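You operate a simulated robot arm through the tools that you are given. There is no shell and no other tool.

Carry out the task below with a simulated robot arm. There is one attempt and no reset: what you move stays moved.

TASK
Rub-test the blue board three times and bin it by the counter.
Fine: board on the bed, clamp on, three full strokes, clamp off; PASS green, HOLD yellow.

Only the result counts: the job must be done as asked and must still hold three seconds after the hand-in. Knocking over, shifting, dropping, spilling or breaking anything else fails it.

THE ROBOT
A 6-joint arm with a two-finger parallel gripper, fixed in place. Base frame: the origin is at the foot of the arm, x ahead of it, y to its left, z up; the work surface is at about z = 0.85. Units: m, rad, N and s.
Its first joint turns from -2.897 to 2.897 rad. Payload 3.91 kg.
The TCP is the grasp point between the finger pads, 0.03 m short of the fingertips. In the tool frame z runs along the fingers and y along their closing line. Largest opening 0.11 m; finger width 0.02, thickness 0.01; the body of the gripper, 0.048 by 0.112 m, starts 0.055 m behind the TCP.
Orientation is that of the tool frame in the base frame, as a unit quaternion [x, y, z, w]. With the fingers straight down and closing along the base's y, the tool's x points along the base's -x, its y along +y and its z along -z.

THE INTERFACE
- The arm moves only by the tool send_rows. Its argument "commands" is text: rows parted by semicolons, each of 7 numbers parted by spaces: the shift along the tool's x, y, z in m, then the turn, a rotation vector about the tool's x, y, z in rad, then the finger opening in m, from 0 to 0.11. In form: x y z ax ay az fingers; .... A call has 1 to 20 rows; each row is the pose to reach, as a shift and turn from the pose commanded when the call began, along the tool's axes at that moment. Each row takes 0.2 s and may step no farther than 0.05 m and 0.15 rad from the row before; otherwise, or with a gripper value out of range, the whole call is refused. A pose out of reach is approached as far as the arm can. The call stops where the force on the tool passes 70 N (or 10 N more than at its start, if that is more) or the arm is blocked; 0.2 s more then pass. Each finger travels about 0.108 m/s and halts on what it meets, pressing with about 35 N; the grip force reading is that of the motor and also rises with nothing between the fingers. The clock runs only during rows and for 0.2 s after the last one: add rows that repeat a pose to give the fingers time. It gives the time, the measured TCP pose, the force on the tool (base axes), the opening and the grip force at its end, in the units of the frame above (readings bear some noise), with the torque about the TCP (base axes, N m) and any sound that the robot's microphone picked up.
- Cameras (640 x 400 px; columns grow to the right, rows downward): "scene" is fixed at [0.0509, -0.651, 1.4369]; the picture's right is [0.55, -0.83, 0.00], its down [-0.41, -0.27, -0.87] and it looks along [0.72, 0.48, -0.49] (base axes); focal length 315 px, centre (320, 200). "wrist" rides on the gripper at [0.072, 0.017, -0.103] in the tool frame; the picture's right is [-0.23, 0.97, 0.00], its down [-0.76, -0.18, -0.62] and it looks along [-0.61, -0.14, 0.78] (tool axes); focal length 222 px, centre (320, 200). There is no depth. A picture from a camera that has moved, and an enlarged one, comes with that camera's place and axes in the base frame and with its lens.
- get_image(camera): a new picture of that camera. No time passes.
- zoom(camera, box): a new picture of the part [left, top, right, bottom] of that camera's present view, enlarged. No time passes.
- finish_job(): hands the job in; it is judged then, once.

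Nothing tells you positions but the pictures and the camera data. Unless the task says otherwise, let go and move clear before handing in.

The tools are called after "Emit:" as name(argument=value, ...) on one line, values as JSON. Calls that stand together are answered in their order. send_rows: Moves the arm, as the interface text tells. Its arguments: {"type":"object","properties":{"commands":{"type":"string"}},"required":["commands"]} The other tools are called the same way: get_image (camera) takes a picture; zoom (camera, box) takes an enlarged picture of a part of a camera's view; finish_job () hands the job in.

At the start:

```text
clock: 0.0
position: [0.6855, -0.1344, 1.169]
tcp_rot: [0.0, 1.0, -0.001, 0.0]
ft_force: [-0.5, 0.1, 0.0]
ft_torque: [0.02, 0.02, 0.01]
grip_width: 0.1103
grasp_force: 0.1
```

scene: 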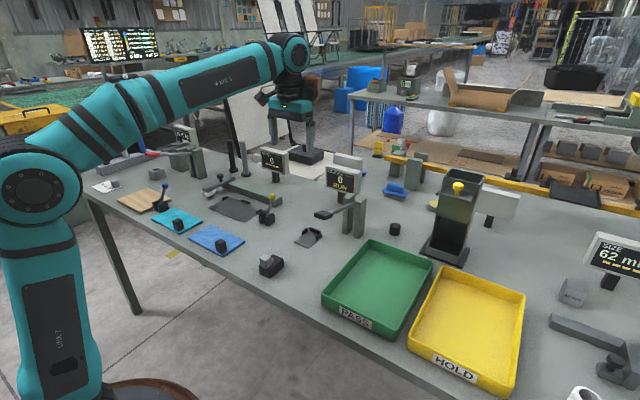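
wrist: 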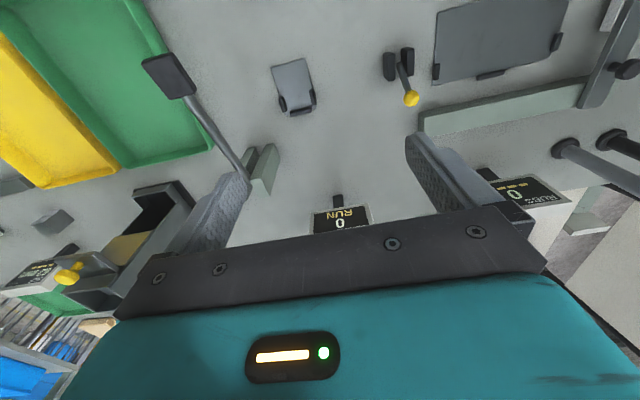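

I see a bench with two coloured boards (a teal one and a blue one), a bed with a clamp, a rub device, counters, and the green PASS and yellow HOLD trays. I'll zoom in on each part before moving.

Emit:
zoom(camera="scene", box=[90, 120, 290, 290])

Emit:
zoom(camera="scene", box=[230, 130, 430, 260])

Emit:
zoom(camera="scene", box=[400, 150, 640, 400])

Emit:
zoom(camera="wrist", box=[220, 0, 640, 260])

```text
2.35 times, centred on (190, 205) of scene
camera zoom: at [0.0509, -0.651, 1.4369], right [0.55, -0.83, 0.0], down [-0.41, -0.27, -0.87], along [0.72, 0.48, -0.49], focal length 741 px, centre (626, 188)
```

zoom: 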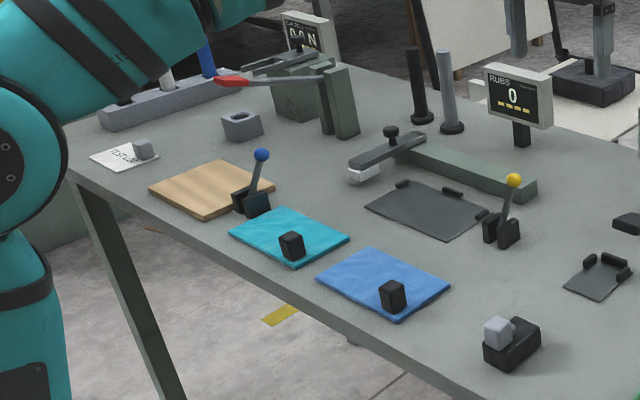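

```text
3.08 times, centred on (330, 195) of scene
camera zoom: at [0.0509, -0.651, 1.4369], right [0.55, -0.83, 0.0], down [-0.41, -0.27, -0.87], along [0.72, 0.48, -0.49], focal length 968 px, centre (289, 215)
```

zoom: 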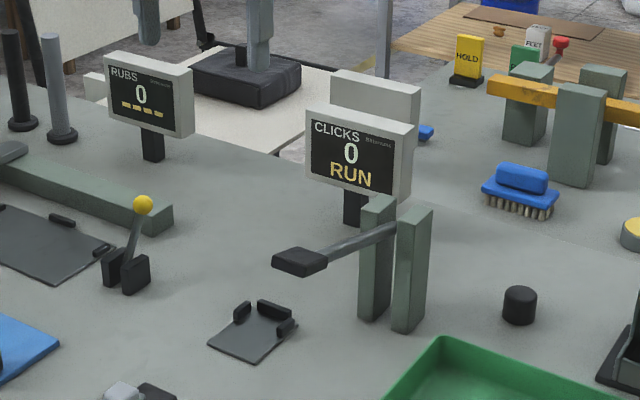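

```text
1.60 times, centred on (520, 275) of scene
camera zoom: at [0.0509, -0.651, 1.4369], right [0.55, -0.83, 0.0], down [-0.41, -0.27, -0.87], along [0.72, 0.48, -0.49], focal length 504 px, centre (0, 80)
```

zoom: 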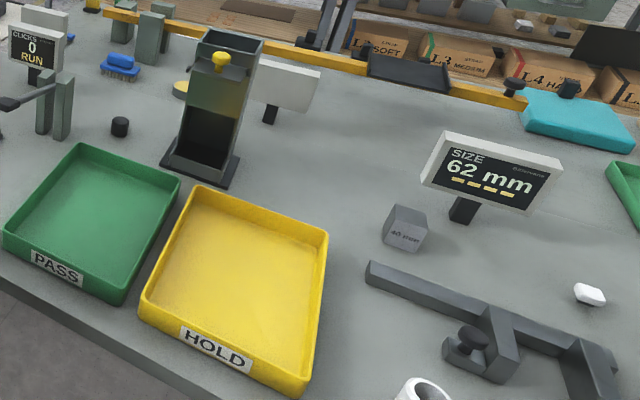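

```text
1.52 times, centred on (430, 130) of wrist
camera zoom: at [0.613, -0.1175, 1.2722], right [0.23, 0.97, 0.0], down [0.76, -0.18, 0.62], along [0.61, -0.14, -0.78], focal length 338 px, centre (152, 307)
```

zoom: 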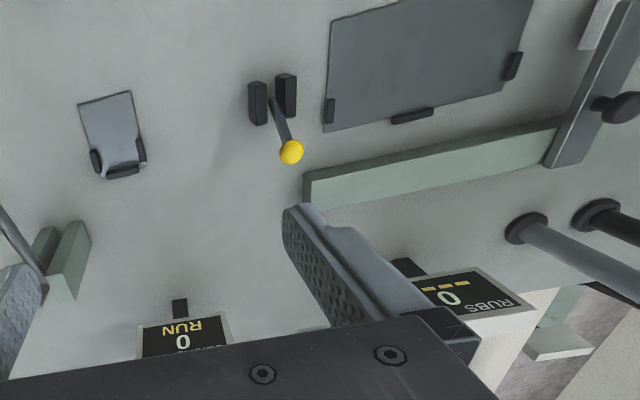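

The rub station seems to be the dark plate with stops at about x 0.65–0.74, y 0.06–0.235, with a rail and sliding pad arm behind it and a yellow-ball clamp lever at its near end. The blue board is around (0.53, 0.04), and I'll zoom closer to confirm these details.

Emit:
zoom(camera="scene", box=[190, 165, 290, 230])

Emit:
zoom(camera="scene", box=[240, 140, 310, 185])

Emit:
zoom(camera="scene", box=[140, 185, 290, 285])

Emit:
zoom(camera="scene", box=[80, 115, 230, 215])

Emit:
zoom(camera="wrist", box=[360, 0, 640, 220])

```text
6.15 times, centred on (240, 198) of scene
camera zoom: at [0.0509, -0.651, 1.4369], right [0.55, -0.83, 0.0], down [-0.41, -0.27, -0.87], along [0.72, 0.48, -0.49], focal length 1937 px, centre (812, 215)
```

zoom: 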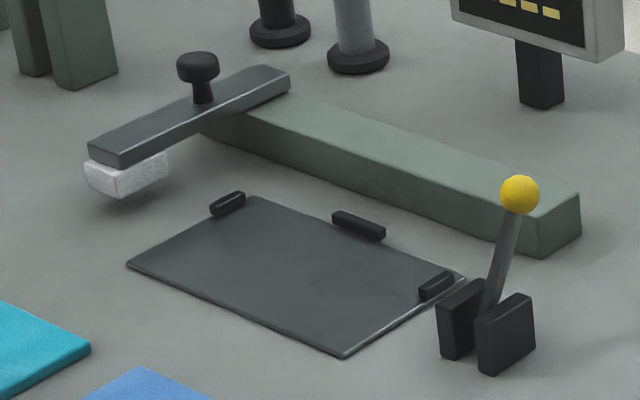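

```text
8.89 times, centred on (275, 162) of scene
camera zoom: at [0.0509, -0.651, 1.4369], right [0.55, -0.83, 0.0], down [-0.41, -0.27, -0.87], along [0.72, 0.48, -0.49], focal length 2798 px, centre (720, 533)
```

zoom: 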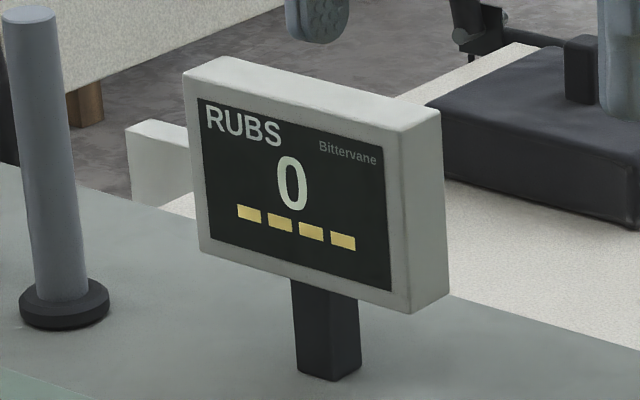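

```text
4.00 times, centred on (215, 235) of scene
camera zoom: at [0.0509, -0.651, 1.4369], right [0.55, -0.83, 0.0], down [-0.41, -0.27, -0.87], along [0.72, 0.48, -0.49], focal length 1259 px, centre (740, 60)
```

zoom: 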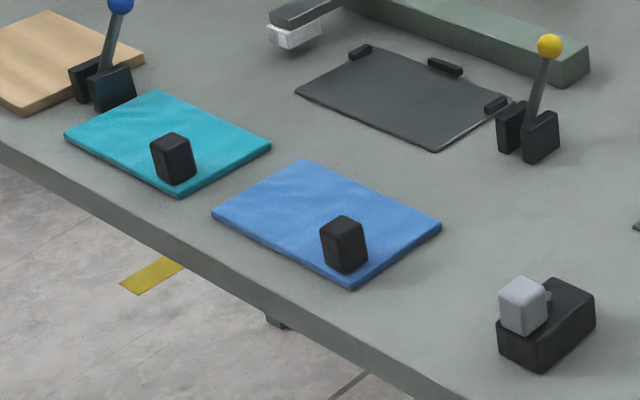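

```text
4.00 times, centred on (155, 165) of scene
camera zoom: at [0.0509, -0.651, 1.4369], right [0.55, -0.83, 0.0], down [-0.41, -0.27, -0.87], along [0.72, 0.48, -0.49], focal length 1259 px, centre (980, 340)
```

zoom: 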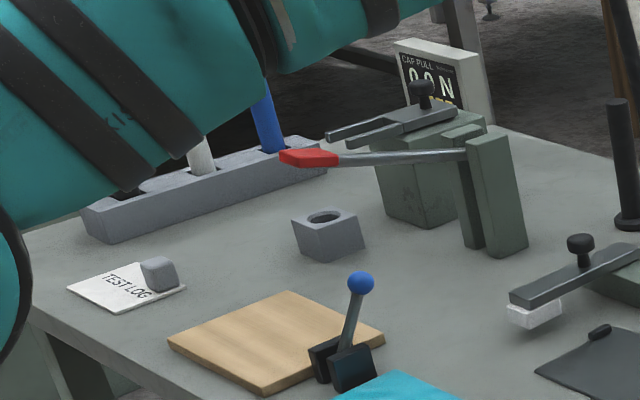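

```text
1.82 times, centred on (500, 110) of wrist
camera zoom: at [0.613, -0.1175, 1.2722], right [0.23, 0.97, 0.0], down [0.76, -0.18, 0.62], along [0.61, -0.14, -0.78], focal length 404 px, centre (-7, 364)
```

zoom: 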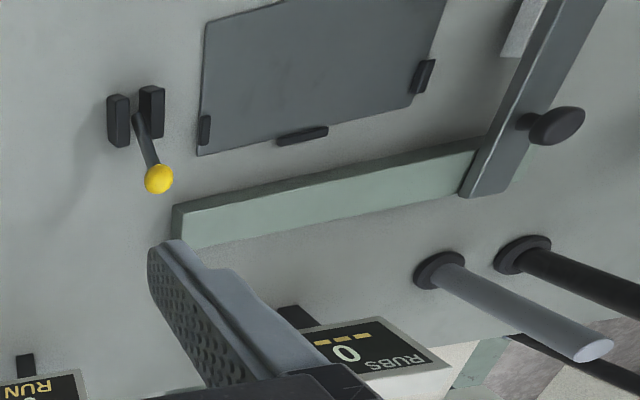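

The clamp lever's ball is at about (0.726, -0.012, 0.935) and the rub slider's knob at about (0.760, 0.285, 0.923). I'll move the wrist camera back, high above the bench, to look over the station and the blue board.

Emit:
send_rows(commands="0.04 0.02 0 0 0 0 0.11; 0.08 0.04 0 0 0 0 0.11; 0.12 0.06 0 0 0 0 0.11; 0.16 0.09 0 0 0 0 0.11; 0.20 0.12 0 0 0 0 0.11; 0.22 0.16 0 0 0 0 0.11; 0.22 0.20 0 0 0 0 0.11; 0.22 0.22 0 0 0 0 0.11")

Emit:
get_image(camera="wrist")

Emit:
get_image(camera="scene")

```text
clock: 1.8
position: [0.4654, 0.0857, 1.1673]
tcp_rot: [0.0, 1.0, 0.001, 0.0]
ft_force: [0.3, -0.4, -0.4]
ft_torque: [-0.01, -0.01, 0.03]
grip_width: 0.11
grasp_force: 0.2
```

```text
taken
camera wrist: at [0.393, 0.103, 1.2718], right [0.23, 0.97, 0.0], down [0.76, -0.18, 0.62], along [0.61, -0.14, -0.78], focal length 222 px, centre (320, 200)
```

wrist: 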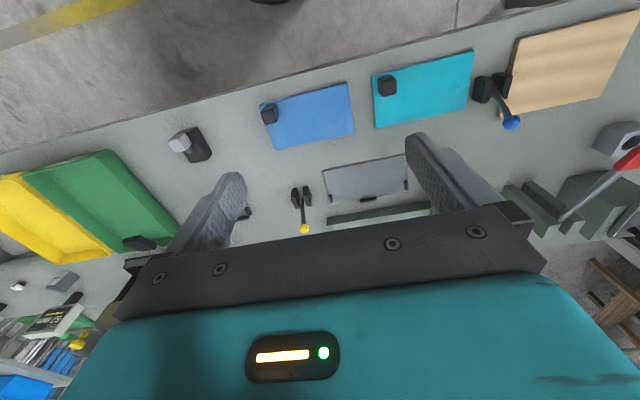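

```text
taken
```

scene: 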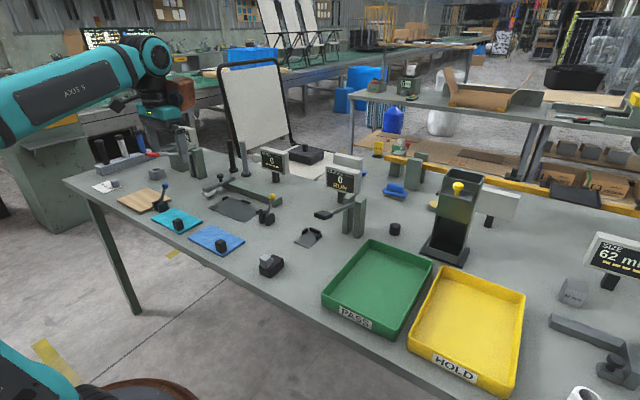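

The wrist camera now sees the boards and the bed well. I'll zoom in for exact corners.

Emit:
zoom(camera="wrist", box=[240, 60, 380, 160])

Emit:
zoom(camera="wrist", box=[270, 140, 430, 240])

Emit:
zoom(camera="scene", box=[190, 165, 290, 230])

Emit:
zoom(camera="scene", box=[180, 215, 260, 265])

```text
4.00 times, centred on (310, 110) of wrist
camera zoom: at [0.393, 0.103, 1.2718], right [0.23, 0.97, 0.0], down [0.76, -0.18, 0.62], along [0.61, -0.14, -0.78], focal length 888 px, centre (360, 560)
```

zoom: 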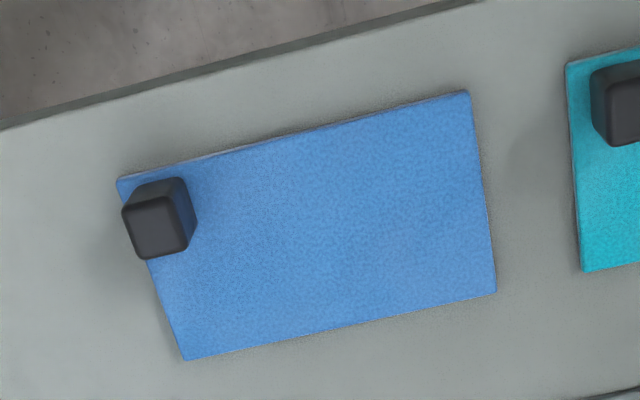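

```text
4.00 times, centred on (350, 190) of wrist
camera zoom: at [0.393, 0.103, 1.2718], right [0.23, 0.97, 0.0], down [0.76, -0.18, 0.62], along [0.61, -0.14, -0.78], focal length 888 px, centre (200, 240)
```

zoom: 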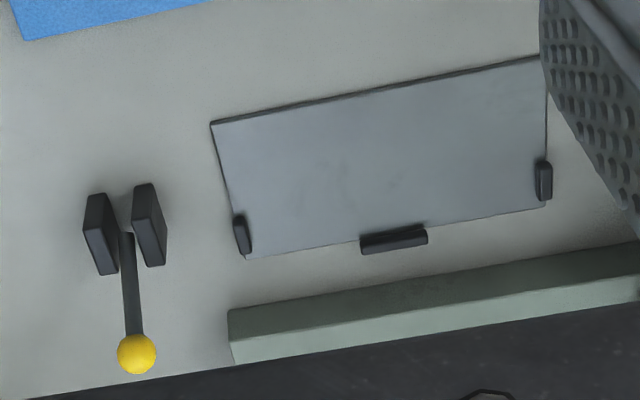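

```text
6.15 times, centred on (240, 198) of scene
camera zoom: at [0.0509, -0.651, 1.4369], right [0.55, -0.83, 0.0], down [-0.41, -0.27, -0.87], along [0.72, 0.48, -0.49], focal length 1937 px, centre (812, 215)
```

zoom: 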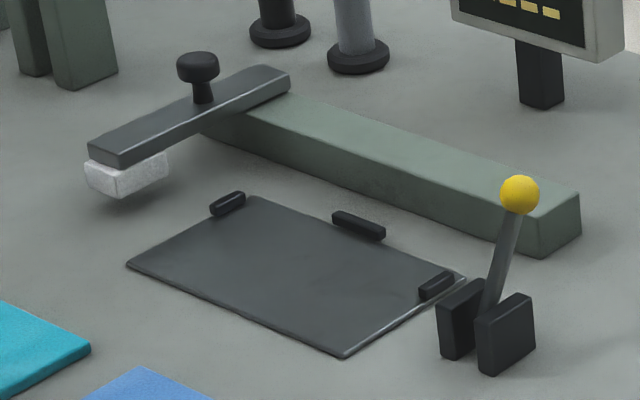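

```text
8.00 times, centred on (220, 240) of scene
camera zoom: at [0.0509, -0.651, 1.4369], right [0.55, -0.83, 0.0], down [-0.41, -0.27, -0.87], along [0.72, 0.48, -0.49], focal length 2518 px, centre (1120, -120)
```

zoom: 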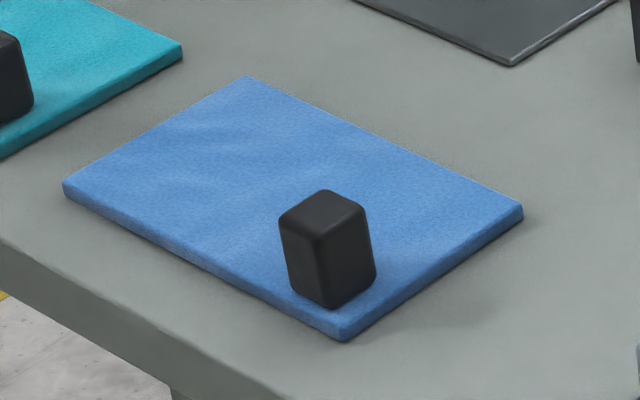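

The blue board measures about x 0.48–0.568, y -0.029–0.128, with its grip block near (0.496, -0.010) and the block's top at z ≈ 0.893. The bed spans x 0.641–0.740, y 0.050–0.228, so I'll go closer to study the clamp and slider.

Emit:
send_rows(commands="-0.03 0.005 0.025 0 0 0 0.11; -0.06 0.01 0.05 0 0 0 0.11; -0.09 0.015 0.075 0 0 0 0.11; -0.115 0.015 0.10 0 0 0 0.11; -0.115 0.015 0.10 0 0 0 0.11")

Emit:
get_image(camera="wrist")

```text
clock: 3.0
position: [0.5797, 0.1021, 1.0699]
tcp_rot: [0.0, 1.0, -0.001, 0.001]
ft_force: [-1.0, -0.1, 0.2]
ft_torque: [-0.04, -0.03, -0.02]
grip_width: 0.1102
grasp_force: 0.1
```

```text
taken
camera wrist: at [0.5073, 0.1185, 1.1736], right [0.23, 0.97, 0.0], down [0.76, -0.18, 0.62], along [0.61, -0.14, -0.78], focal length 222 px, centre (320, 200)
```

wrist: 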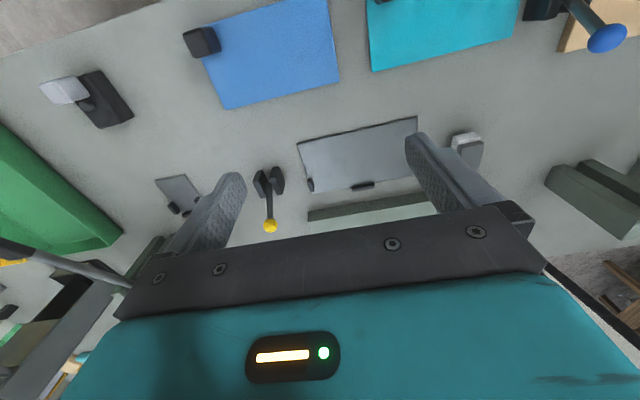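

Emit:
zoom(camera="wrist", box=[235, 140, 335, 240])

Emit:
zoom(camera="wrist", box=[290, 100, 500, 230])

Emit:
zoom(camera="scene", box=[245, 185, 295, 235])

Emit:
zoom(camera="scene", box=[190, 165, 250, 210])

```text
4.00 times, centred on (285, 190) of wrist
camera zoom: at [0.5073, 0.1185, 1.1736], right [0.23, 0.97, 0.0], down [0.76, -0.18, 0.62], along [0.61, -0.14, -0.78], focal length 888 px, centre (460, 240)
```

zoom: 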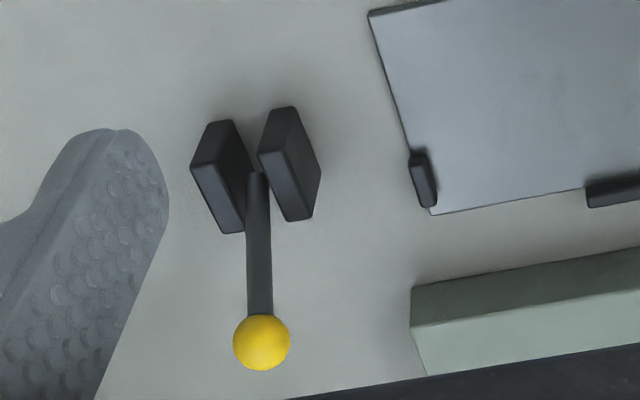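

```text
3.05 times, centred on (395, 165) of wrist
camera zoom: at [0.5073, 0.1185, 1.1736], right [0.23, 0.97, 0.0], down [0.76, -0.18, 0.62], along [0.61, -0.14, -0.78], focal length 677 px, centre (91, 307)
```

zoom: 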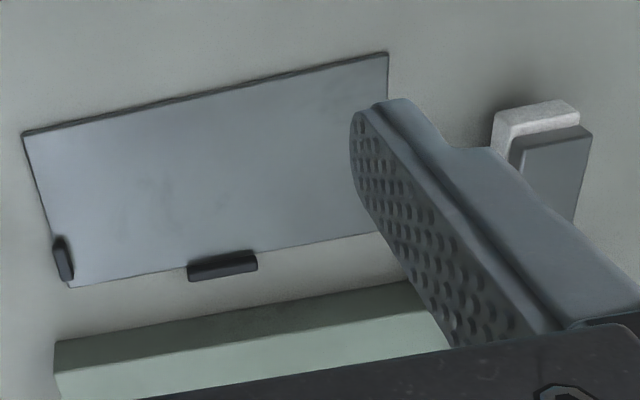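

```text
8.00 times, centred on (270, 210) of scene
camera zoom: at [0.0509, -0.651, 1.4369], right [0.55, -0.83, 0.0], down [-0.41, -0.27, -0.87], along [0.72, 0.48, -0.49], focal length 2518 px, centre (720, 120)
```

zoom: 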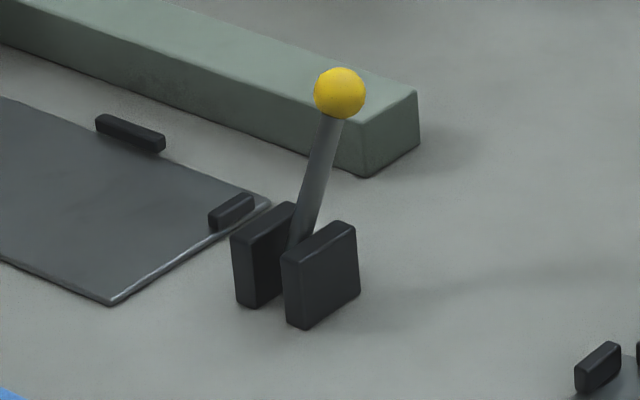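

```text
8.89 times, centred on (220, 188) of scene
camera zoom: at [0.0509, -0.651, 1.4369], right [0.55, -0.83, 0.0], down [-0.41, -0.27, -0.87], along [0.72, 0.48, -0.49], focal length 2798 px, centre (1209, 311)
```

zoom: 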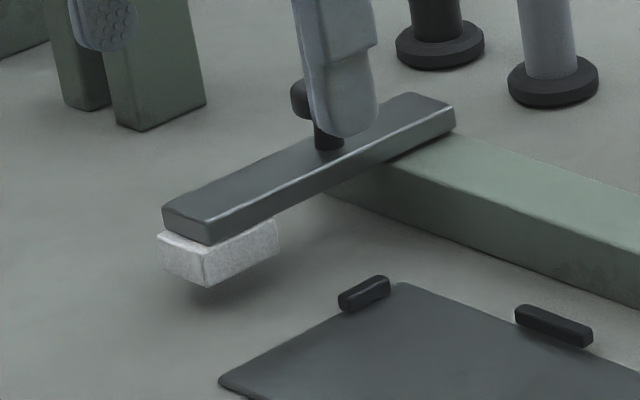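

The lever's hinge is near (0.692, -0.013, 0.865) and it leans about 25° toward +x. I take the open position to be +x and clamp-on to be a throw toward -x. First I'll move above the blue board's grip block and check alignment.

Emit:
send_rows(commands="0.03 -0.03 0.0 0 0 0 0.09; 0.06 -0.065 0.0 0 0 0 0.08; 0.0837 -0.10 0.01 0 0 0 0.07; 0.0837 -0.1121 0.04 0 0 0 0.065; 0.0837 -0.1121 0.07 0 0 0 0.065; 0.0837 -0.1121 0.07 0 0 0 0.065")

Emit:
get_image(camera="wrist")

Emit:
zoom(camera="scene", box=[140, 165, 300, 285])

```text
clock: 4.4
position: [0.4985, -0.011, 0.9977]
tcp_rot: [0.0, 1.0, 0.0, 0.0]
ft_force: [0.4, 0.2, -0.3]
ft_torque: [0.01, -0.04, -0.03]
grip_width: 0.0653
grasp_force: 0.0
```

```text
taken
camera wrist: at [0.4249, 0.0058, 1.1021], right [0.23, 0.97, 0.0], down [0.76, -0.18, 0.62], along [0.61, -0.14, -0.78], focal length 222 px, centre (320, 200)
```

wrist: 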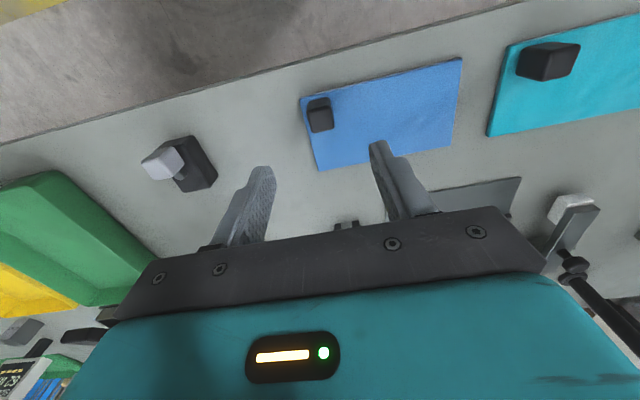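

```text
3.33 times, centred on (220, 225) of scene
camera zoom: at [0.0509, -0.651, 1.4369], right [0.55, -0.83, 0.0], down [-0.41, -0.27, -0.87], along [0.72, 0.48, -0.49], focal length 1049 px, centre (653, 117)
```

zoom: 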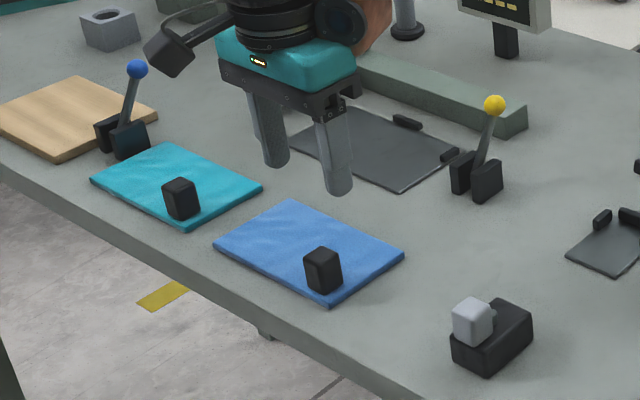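

Emit:
zoom(camera="wrist", box=[270, 60, 390, 180])

```text
3.33 times, centred on (330, 120) of wrist
camera zoom: at [0.4249, 0.0058, 1.1021], right [0.23, 0.97, 0.0], down [0.76, -0.18, 0.62], along [0.61, -0.14, -0.78], focal length 740 px, centre (287, 467)
```

zoom: 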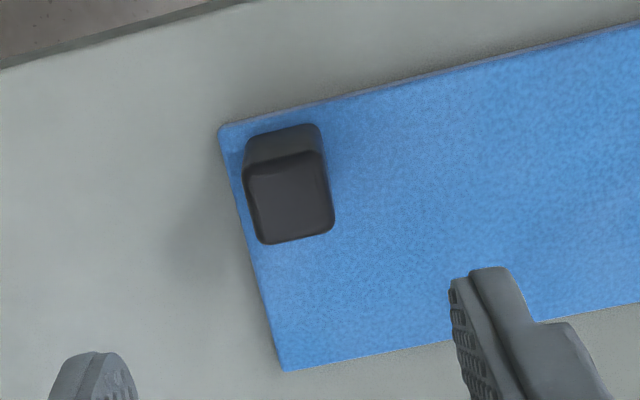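

The block's centre is at about (0.496, -0.010) with its top at z ≈ 0.888, right under the gripper. I'll lower the fingertips just above the board surface, straddle the block and close.

Emit:
send_rows(commands="0.001 0.001 0.035 0 0 0 0.06; 0.001 0.001 0.07 0 0 0 0.05; 0.001 0.001 0.095 0 0 0 0.05; 0.001 0.001 0.105 0 0 0 0.05; 0.001 0.001 0.105 0 0 0 0.05")

Emit:
get_image(camera="wrist")

Emit:
zoom(camera="scene", box=[170, 190, 270, 270])

```text
clock: 5.6
position: [0.4972, -0.0098, 0.8919]
tcp_rot: [-0.001, 1.0, 0.0, 0.0]
ft_force: [0.5, -0.8, 0.3]
ft_torque: [0.01, 0.02, 0.0]
grip_width: 0.0499
grasp_force: 0.1
```

```text
taken
camera wrist: at [0.424, 0.0067, 0.9968], right [0.23, 0.97, 0.0], down [0.76, -0.18, 0.62], along [0.61, -0.14, -0.78], focal length 222 px, centre (320, 200)
```

wrist: 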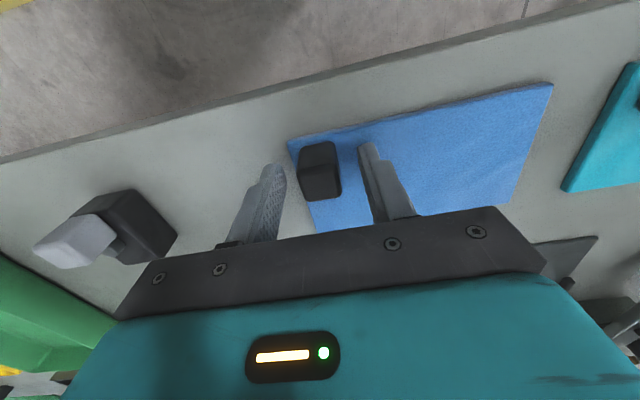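

```text
5.00 times, centred on (220, 230) of scene
camera zoom: at [0.0509, -0.651, 1.4369], right [0.55, -0.83, 0.0], down [-0.41, -0.27, -0.87], along [0.72, 0.48, -0.49], focal length 1574 px, centre (820, 50)
```

zoom: 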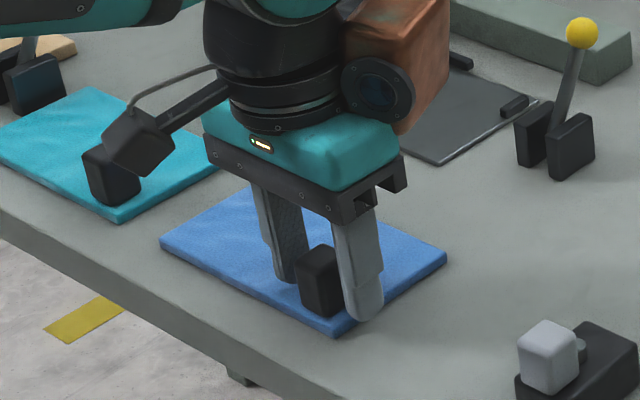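

The fingers straddle the block cleanly with no contact force. I'll close and lift a little.

Emit:
send_rows(commands="0 0 0 0 0 0 0.03; 0 0 0 0 0 0 0.0; 0 0 0 0 0 0 0.0; 0 0 0 0 0 0 0.0")

Emit:
send_rows(commands="0 0 -0.01 0 0 0 0.0; 0 0 -0.025 0 0 0 0.0; 0 0 -0.05 0 0 0 0.0; 0 0 -0.05 0 0 0 0.0")

Emit:
get_image(camera="wrist")

Emit:
zoom(camera="scene", box=[150, 170, 290, 280])

```text
clock: 6.6
position: [0.4966, -0.009, 0.8941]
tcp_rot: [0.0, 1.0, 0.0, 0.0]
ft_force: [-0.4, 0.3, 0.1]
ft_torque: [-0.02, 0.01, 0.01]
grip_width: 0.0234
grasp_force: 35.1
```

```text
clock: 7.6
position: [0.4969, -0.0105, 0.9432]
tcp_rot: [0.0, 1.0, 0.0, 0.0]
ft_force: [-0.5, -0.5, -0.6]
ft_torque: [-0.02, 0.05, -0.01]
grip_width: 0.0234
grasp_force: 35.0
```

```text
taken
camera wrist: at [0.4234, 0.0061, 1.0465], right [0.23, 0.97, 0.0], down [0.76, -0.18, 0.62], along [0.61, -0.14, -0.78], focal length 222 px, centre (320, 200)
```

wrist: 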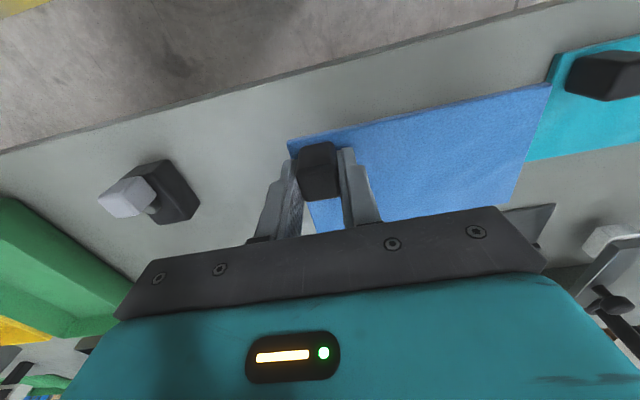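

```text
3.64 times, centred on (220, 225) of scene
camera zoom: at [0.0509, -0.651, 1.4369], right [0.55, -0.83, 0.0], down [-0.41, -0.27, -0.87], along [0.72, 0.48, -0.49], focal length 1145 px, centre (684, 109)
```

zoom: 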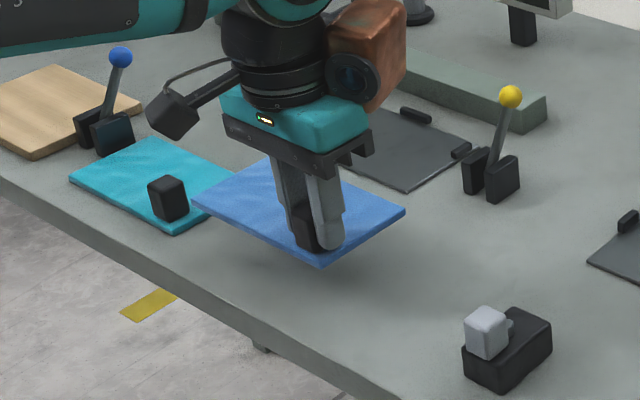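

The board lifts level with a firm grip. I'll carry it over the bed, moving sideways first to stay clear of the lever, with block target about (0.6615, 0.079).

Emit:
send_rows(commands="0 0 -0.03 0 0 0 0.0; -0.02 0.03 -0.045 0 0 0 0.0; -0.05 0.06 -0.045 0 0 0 0.0; -0.085 0.085 -0.045 0 0 0 0.0; -0.125 0.089 -0.045 0 0 0 0.0; -0.165 0.089 -0.045 0 0 0 0.0; -0.165 0.089 -0.045 0 0 0 0.0")

Emit:
get_image(camera="wrist")

Emit:
zoom(camera="scene", box=[180, 140, 300, 230])

```text
clock: 9.2
position: [0.6619, 0.0778, 0.9858]
tcp_rot: [0.0, 1.0, 0.001, -0.001]
ft_force: [-0.7, 0.0, -1.1]
ft_torque: [-0.06, 0.07, 0.02]
grip_width: 0.0232
grasp_force: 35.2
```

```text
taken
camera wrist: at [0.5895, 0.0948, 1.0908], right [0.23, 0.97, 0.0], down [0.76, -0.18, 0.62], along [0.61, -0.14, -0.78], focal length 222 px, centre (320, 200)
```

wrist: 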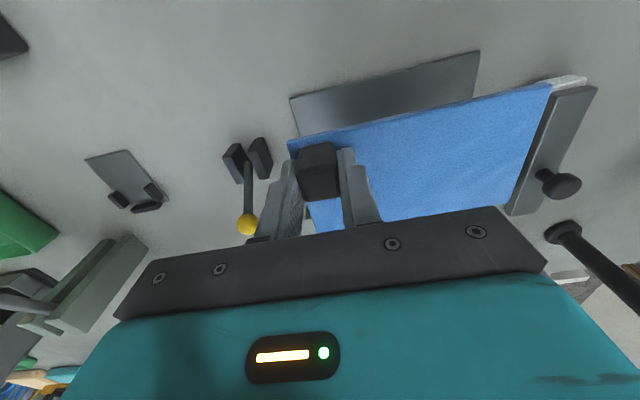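

```text
4.44 times, centred on (240, 185) of scene
camera zoom: at [0.0509, -0.651, 1.4369], right [0.55, -0.83, 0.0], down [-0.41, -0.27, -0.87], along [0.72, 0.48, -0.49], focal length 1399 px, centre (676, 267)
```

zoom: 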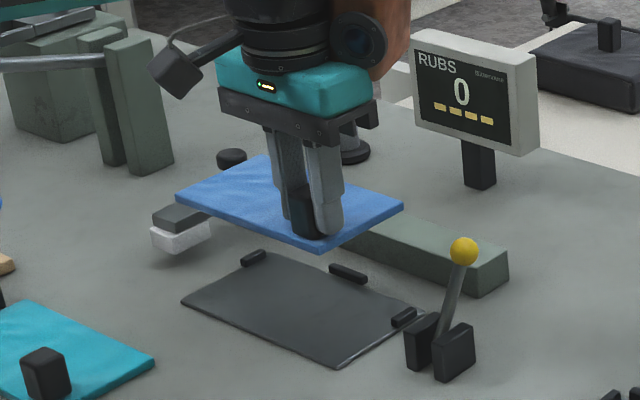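

Emit:
zoom(camera="wrist", box=[270, 40, 430, 160])

Emit:
zoom(camera="wrist", box=[460, 40, 620, 260])

Emit:
zoom(camera="scene", box=[200, 165, 280, 225])

```text
3.33 times, centred on (350, 100) of wrist
camera zoom: at [0.5895, 0.0948, 1.0908], right [0.23, 0.97, 0.0], down [0.76, -0.18, 0.62], along [0.61, -0.14, -0.78], focal length 740 px, centre (220, 533)
```

zoom: 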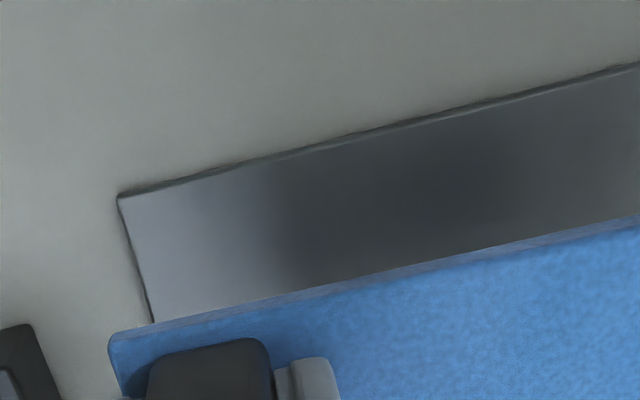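

```text
1.82 times, centred on (540, 150) of wrist
camera zoom: at [0.5895, 0.0948, 1.0908], right [0.23, 0.97, 0.0], down [0.76, -0.18, 0.62], along [0.61, -0.14, -0.78], focal length 404 px, centre (-80, 291)
```

zoom: 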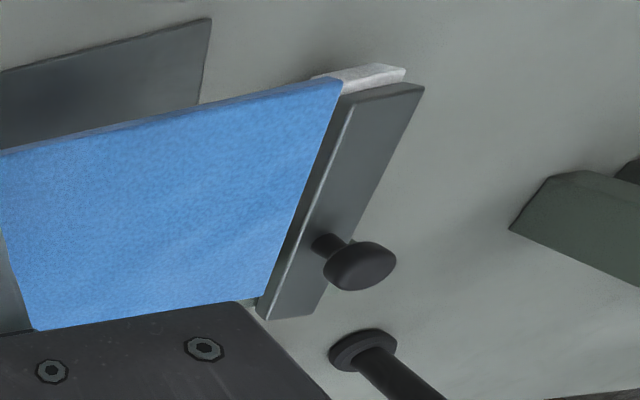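

```text
6.67 times, centred on (240, 195) of scene
camera zoom: at [0.0509, -0.651, 1.4369], right [0.55, -0.83, 0.0], down [-0.41, -0.27, -0.87], along [0.72, 0.48, -0.49], focal length 2098 px, centre (853, 233)
```

zoom: 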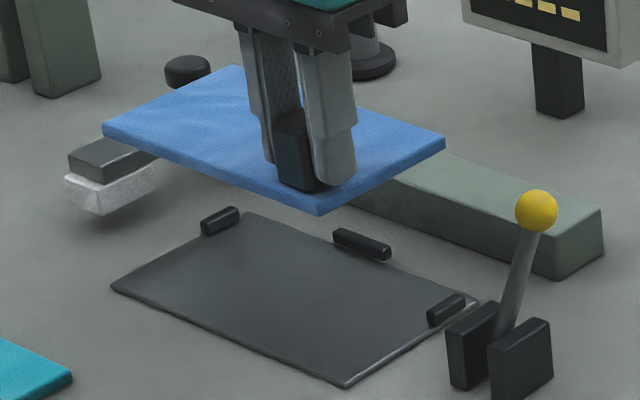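

The board lies level above the bed, offset only about 2 mm in y. I'll shift it and lower it in stages, watching for contact.

Emit:
send_rows(commands="0 0.002 0.03 0 0 0 0.0; 0 0.002 0.06 0 0 0 0.0; 0 0.002 0.074 0 0 0 0.0; 0 0.002 0.074 0 0 0 0.0")

Emit:
get_image(camera="wrist")

Emit:
zoom(camera="scene", box=[200, 165, 280, 225])

```text
clock: 10.2
position: [0.6613, 0.0796, 0.9125]
tcp_rot: [0.0, 1.0, 0.001, 0.0]
ft_force: [-1.0, -0.1, -1.0]
ft_torque: [-0.05, 0.02, 0.02]
grip_width: 0.0233
grasp_force: 35.3
```

```text
taken
camera wrist: at [0.5884, 0.0964, 1.0169], right [0.23, 0.97, 0.0], down [0.76, -0.18, 0.62], along [0.61, -0.14, -0.78], focal length 222 px, centre (320, 200)
```

wrist: 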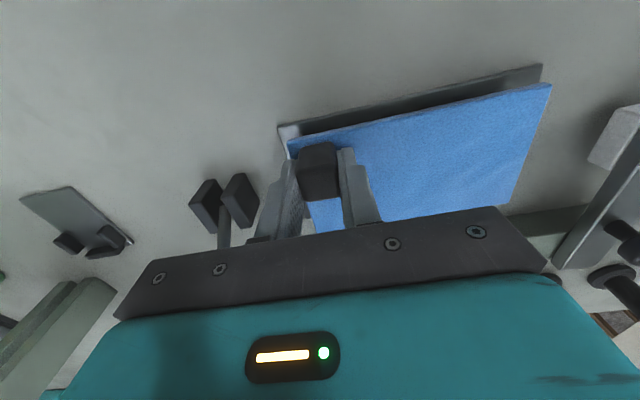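

```text
6.67 times, centred on (240, 195) of scene
camera zoom: at [0.0509, -0.651, 1.4369], right [0.55, -0.83, 0.0], down [-0.41, -0.27, -0.87], along [0.72, 0.48, -0.49], focal length 2098 px, centre (853, 233)
```

zoom: 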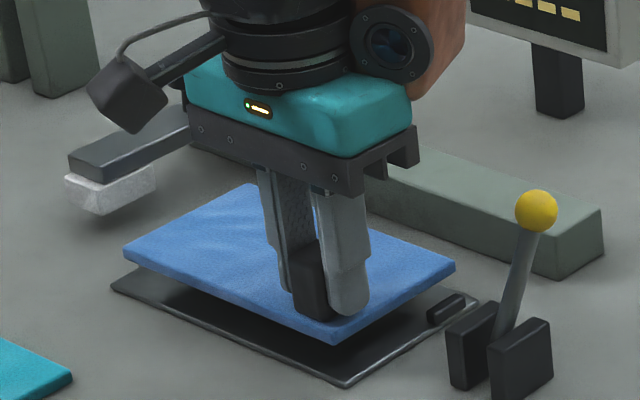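

No contact yet, and about 15 mm remains. I'll lower further in small steps.

Emit:
send_rows(commands="0 0 0.006 0 0 0 0.0; 0 0 0.01 0 0 0 0.0; 0 0 0.012 0 0 0 0.0; 0 0 0.012 0 0 0 0.0")

Emit:
zoom(camera="scene", box=[200, 165, 280, 225])

Emit:
zoom(camera="wrist", box=[260, 40, 600, 240])

```text
clock: 11.2
position: [0.6598, 0.0788, 0.9024]
tcp_rot: [0.0, 1.0, 0.0, 0.0]
ft_force: [0.2, -0.1, -0.7]
ft_torque: [-0.02, -0.01, 0.02]
grip_width: 0.0235
grasp_force: 35.1
```

```text
6.67 times, centred on (240, 195) of scene
camera zoom: at [0.0509, -0.651, 1.4369], right [0.55, -0.83, 0.0], down [-0.41, -0.27, -0.87], along [0.72, 0.48, -0.49], focal length 2098 px, centre (853, 233)
```

zoom: 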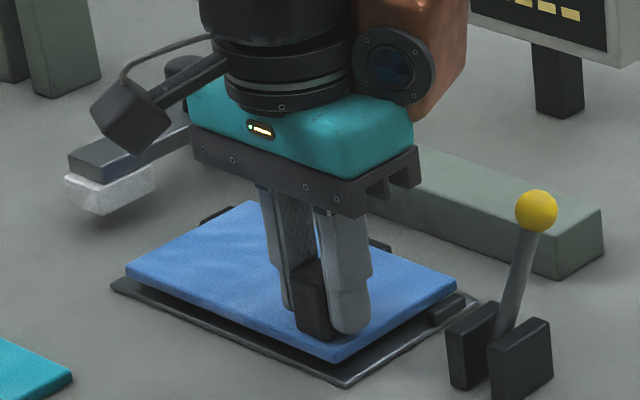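

```text
1.88 times, centred on (430, 140) of wrist
camera zoom: at [0.5879, 0.0964, 1.0059], right [0.23, 0.97, 0.0], down [0.76, -0.18, 0.62], along [0.61, -0.14, -0.78], focal length 418 px, centre (113, 313)
```

zoom: 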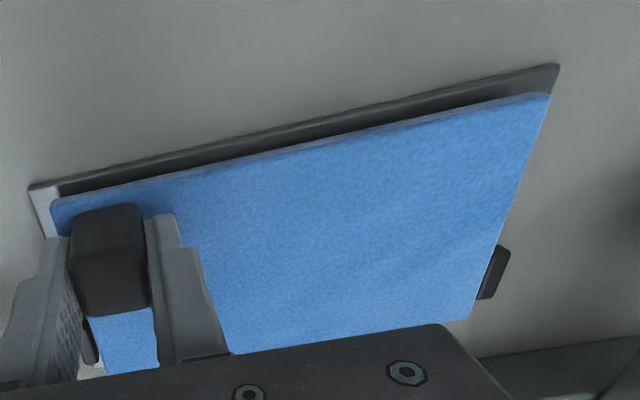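

Emit:
send_rows(commands="0 0 0.002 0 0 0 0.0; 0 0 0.004 0 0 0 0.0; 0 0 0.004 0 0 0 0.0")

Emit:
zoom(camera="scene", box=[200, 175, 280, 225])

Emit:
zoom(camera="wrist", box=[260, 40, 600, 240])

```text
clock: 12.0
position: [0.6611, 0.0796, 0.8967]
tcp_rot: [0.0, 1.0, 0.0, 0.0]
ft_force: [0.1, 0.4, -1.6]
ft_torque: [-0.03, 0.02, -0.01]
grip_width: 0.0235
grasp_force: 35.0
```

```text
8.00 times, centred on (240, 200) of scene
camera zoom: at [0.0509, -0.651, 1.4369], right [0.55, -0.83, 0.0], down [-0.41, -0.27, -0.87], along [0.72, 0.48, -0.49], focal length 2518 px, centre (960, 200)
```

zoom: 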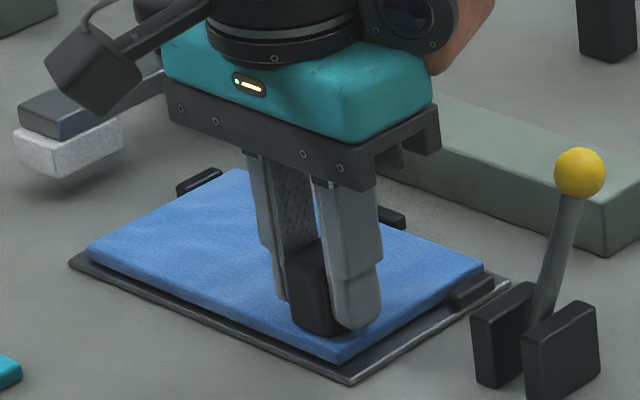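

```text
1.88 times, centred on (430, 140) of wrist
camera zoom: at [0.5881, 0.0973, 1.0014], right [0.23, 0.97, 0.0], down [0.76, -0.18, 0.62], along [0.61, -0.14, -0.78], focal length 418 px, centre (113, 313)
```

zoom: 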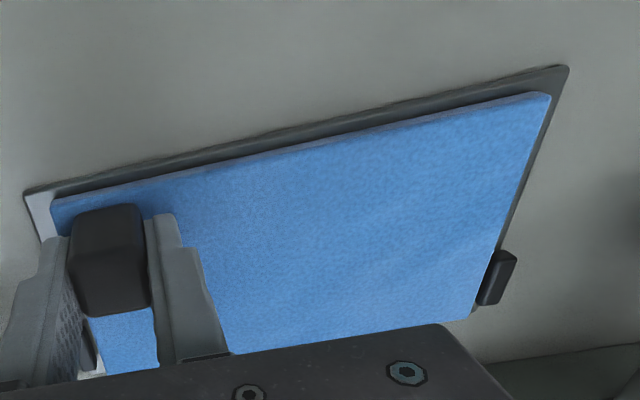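

Emit:
send_rows(commands="0 0 0.001 0 0 0 0.0; 0 0 0.002 0 0 0 0.0; 0 0 0.002 0 0 0 0.0")

Emit:
zoom(camera="scene", box=[200, 175, 280, 225])

```text
clock: 12.8
position: [0.6603, 0.0799, 0.8968]
tcp_rot: [0.0, 1.0, 0.0, 0.002]
ft_force: [2.1, 1.4, 13.1]
ft_torque: [0.06, -0.11, -0.01]
grip_width: 0.0234
grasp_force: 34.9
```

```text
8.00 times, centred on (240, 200) of scene
camera zoom: at [0.0509, -0.651, 1.4369], right [0.55, -0.83, 0.0], down [-0.41, -0.27, -0.87], along [0.72, 0.48, -0.49], focal length 2518 px, centre (960, 200)
```

zoom: 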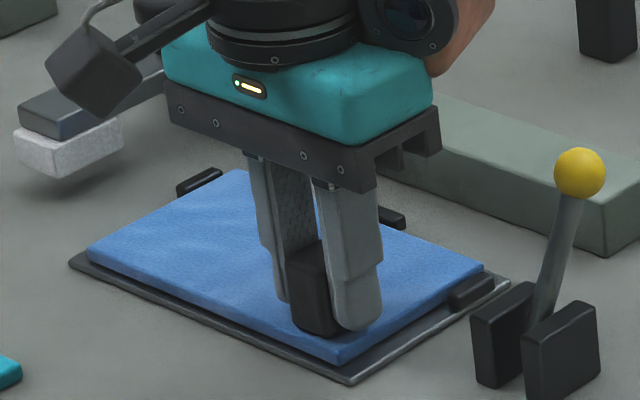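

The board is seated: I read 13 N of support force at z 0.897. I'll relieve the push, open the fingers and lift straight up.

Emit:
send_rows(commands="0 0 -0.001 0 0 0 0.0; 0 0 -0.001 0 0 0 0.03; 0 0 -0.001 0 0 0 0.05; 0 0 -0.001 0 0 0 0.05; 0 0 -0.02 0 0 0 0.05; 0 0 -0.06 0 0 0 0.05; 0 0 -0.10 0 0 0 0.05; 0 0 -0.14 0 0 0 0.05; 0 0 -0.14 0 0 0 0.05")

Emit:
get_image(camera="wrist")

Emit:
zoom(camera="scene", box=[190, 145, 310, 235])

```text
clock: 14.8
position: [0.6612, 0.0814, 1.0375]
tcp_rot: [0.001, 1.0, -0.001, 0.001]
ft_force: [-0.6, 0.0, 0.6]
ft_torque: [0.0, 0.03, -0.01]
grip_width: 0.05
grasp_force: 0.1
```

```text
taken
camera wrist: at [0.589, 0.098, 1.1417], right [0.23, 0.97, 0.0], down [0.76, -0.18, 0.62], along [0.61, -0.14, -0.78], focal length 222 px, centre (320, 200)
```

wrist: 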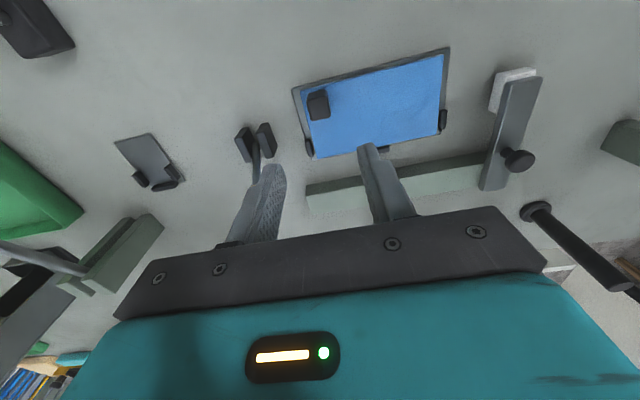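

```text
4.44 times, centred on (250, 190) of scene
camera zoom: at [0.0509, -0.651, 1.4369], right [0.55, -0.83, 0.0], down [-0.41, -0.27, -0.87], along [0.72, 0.48, -0.49], focal length 1399 px, centre (631, 244)
```

zoom: 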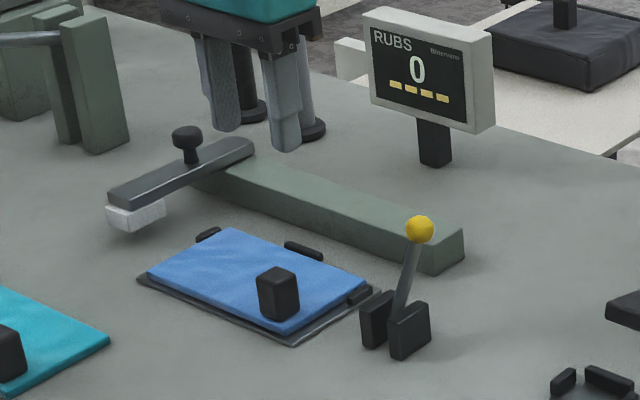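

The board sits squarely in the bed between the stops. I'll check details from the wrist camera and get an accurate slider position.

Emit:
zoom(camera="wrist", box=[280, 40, 460, 170])

Emit:
zoom(camera="wrist", box=[450, 50, 590, 250])

Emit:
zoom(camera="scene", box=[190, 160, 270, 220])

```text
3.08 times, centred on (370, 105) of wrist
camera zoom: at [0.589, 0.098, 1.1417], right [0.23, 0.97, 0.0], down [0.76, -0.18, 0.62], along [0.61, -0.14, -0.78], focal length 684 px, centre (166, 492)
```

zoom: 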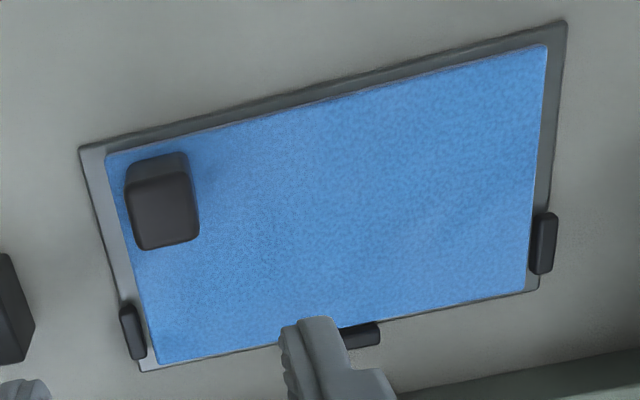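

```text
2.00 times, centred on (520, 150) of wrist
camera zoom: at [0.589, 0.098, 1.1417], right [0.23, 0.97, 0.0], down [0.76, -0.18, 0.62], along [0.61, -0.14, -0.78], focal length 444 px, centre (-80, 300)
```

zoom: 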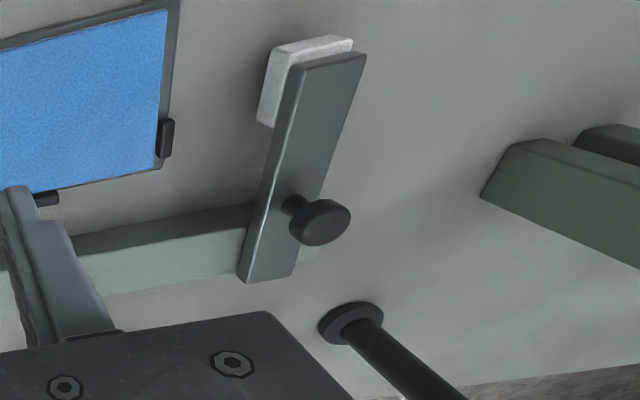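

```text
6.67 times, centred on (230, 190) of scene
camera zoom: at [0.0509, -0.651, 1.4369], right [0.55, -0.83, 0.0], down [-0.41, -0.27, -0.87], along [0.72, 0.48, -0.49], focal length 2098 px, centre (920, 267)
```

zoom: 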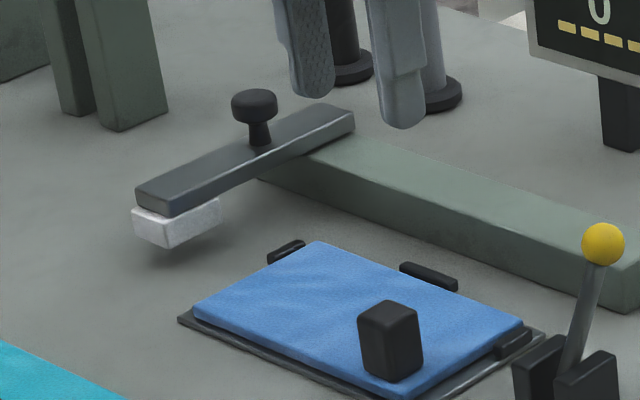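

The board is well seated. The knob head is at (0.755, 0.284, 0.925). Next I'll close the fingers and hover on the +x side of the yellow ball, then check before lowering.

Emit:
send_rows(commands="-0.03 -0.03 0 0 0 0 0.03; -0.06 -0.06 0 0 0 0 0.0; -0.0938 -0.0934 0 0 0 0 0.0; -0.0958 -0.0934 0.03 0 0 0 0.0; -0.0958 -0.0934 0.03 0 0 0 0.0")

Emit:
get_image(camera="wrist")

Emit:
zoom(camera="scene", box=[220, 145, 320, 235])

```text
clock: 16.0
position: [0.7554, -0.0153, 1.0057]
tcp_rot: [0.0, 1.0, 0.0, 0.0]
ft_force: [0.7, -0.1, 1.2]
ft_torque: [-0.01, 0.02, 0.02]
grip_width: 0.0003
grasp_force: 35.0
```

```text
taken
camera wrist: at [0.6829, 0.0022, 1.11], right [0.23, 0.97, 0.0], down [0.76, -0.18, 0.62], along [0.61, -0.14, -0.78], focal length 222 px, centre (320, 200)
```

wrist: 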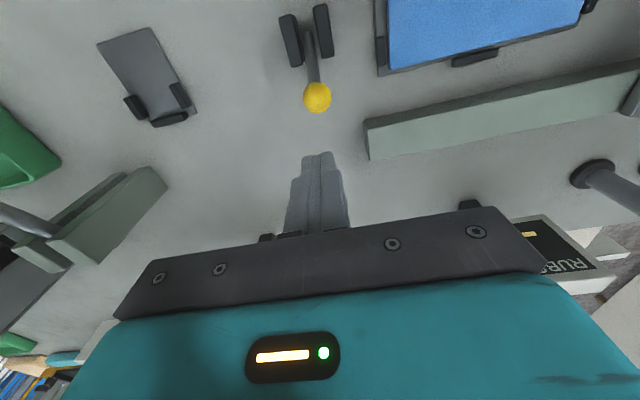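

```text
4.44 times, centred on (270, 190) of scene
camera zoom: at [0.0509, -0.651, 1.4369], right [0.55, -0.83, 0.0], down [-0.41, -0.27, -0.87], along [0.72, 0.48, -0.49], focal length 1399 px, centre (542, 244)
```

zoom: 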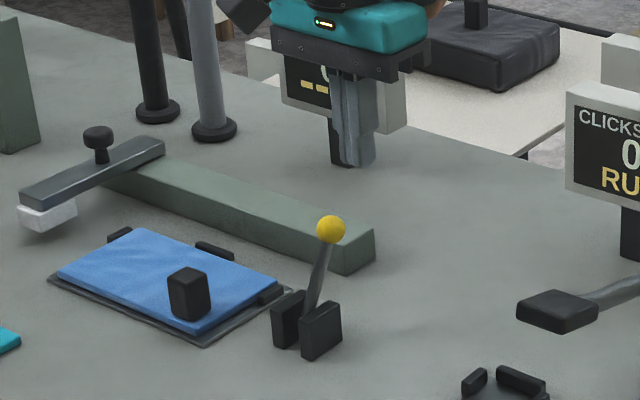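

The ball is confirmed at (0.724, -0.010), and my closed fingers are about 2 cm beyond it in +x. I'll descend to ball height and then nudge toward -x.

Emit:
send_rows(commands="-0.002 0.004 0.03 0 0 0 0.0; -0.002 0.004 0.06 0 0 0 0.0; -0.002 0.004 0.064 0 0 0 0.0; -0.002 0.004 0.064 0 0 0 0.0")

Emit:
get_image(camera="wrist")

Emit:
zoom(camera="scene", box=[240, 170, 310, 230])

```text
clock: 17.0
position: [0.7587, -0.01, 0.9412]
tcp_rot: [-0.001, 1.0, 0.0, 0.0]
ft_force: [-0.4, 0.3, 0.0]
ft_torque: [0.04, -0.05, 0.01]
grip_width: 0.0
grasp_force: 35.3
```

```text
taken
camera wrist: at [0.6868, 0.0074, 1.0463], right [0.23, 0.97, 0.0], down [0.76, -0.18, 0.62], along [0.61, -0.14, -0.78], focal length 222 px, centre (320, 200)
```

wrist: 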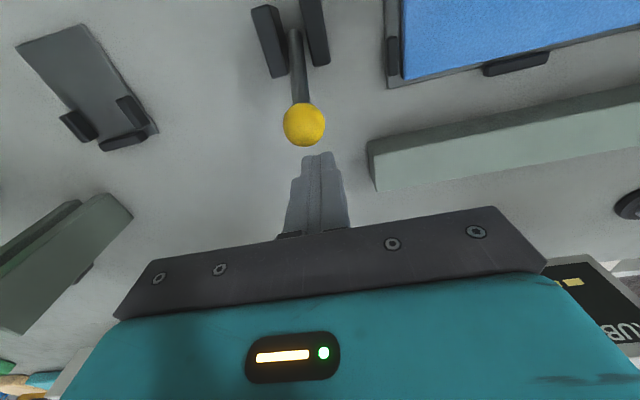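

```text
6.67 times, centred on (275, 200) of scene
camera zoom: at [0.0509, -0.651, 1.4369], right [0.55, -0.83, 0.0], down [-0.41, -0.27, -0.87], along [0.72, 0.48, -0.49], focal length 2098 px, centre (620, 200)
```

zoom: 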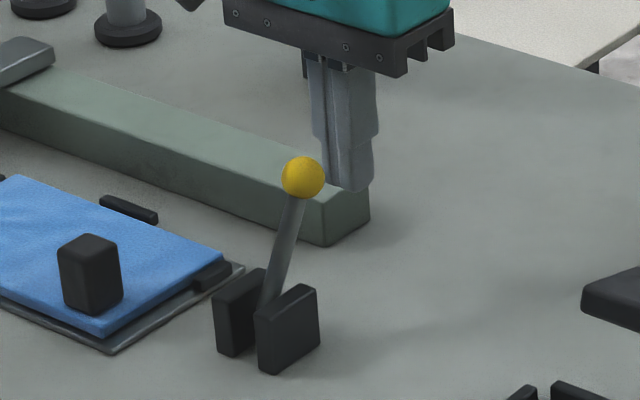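

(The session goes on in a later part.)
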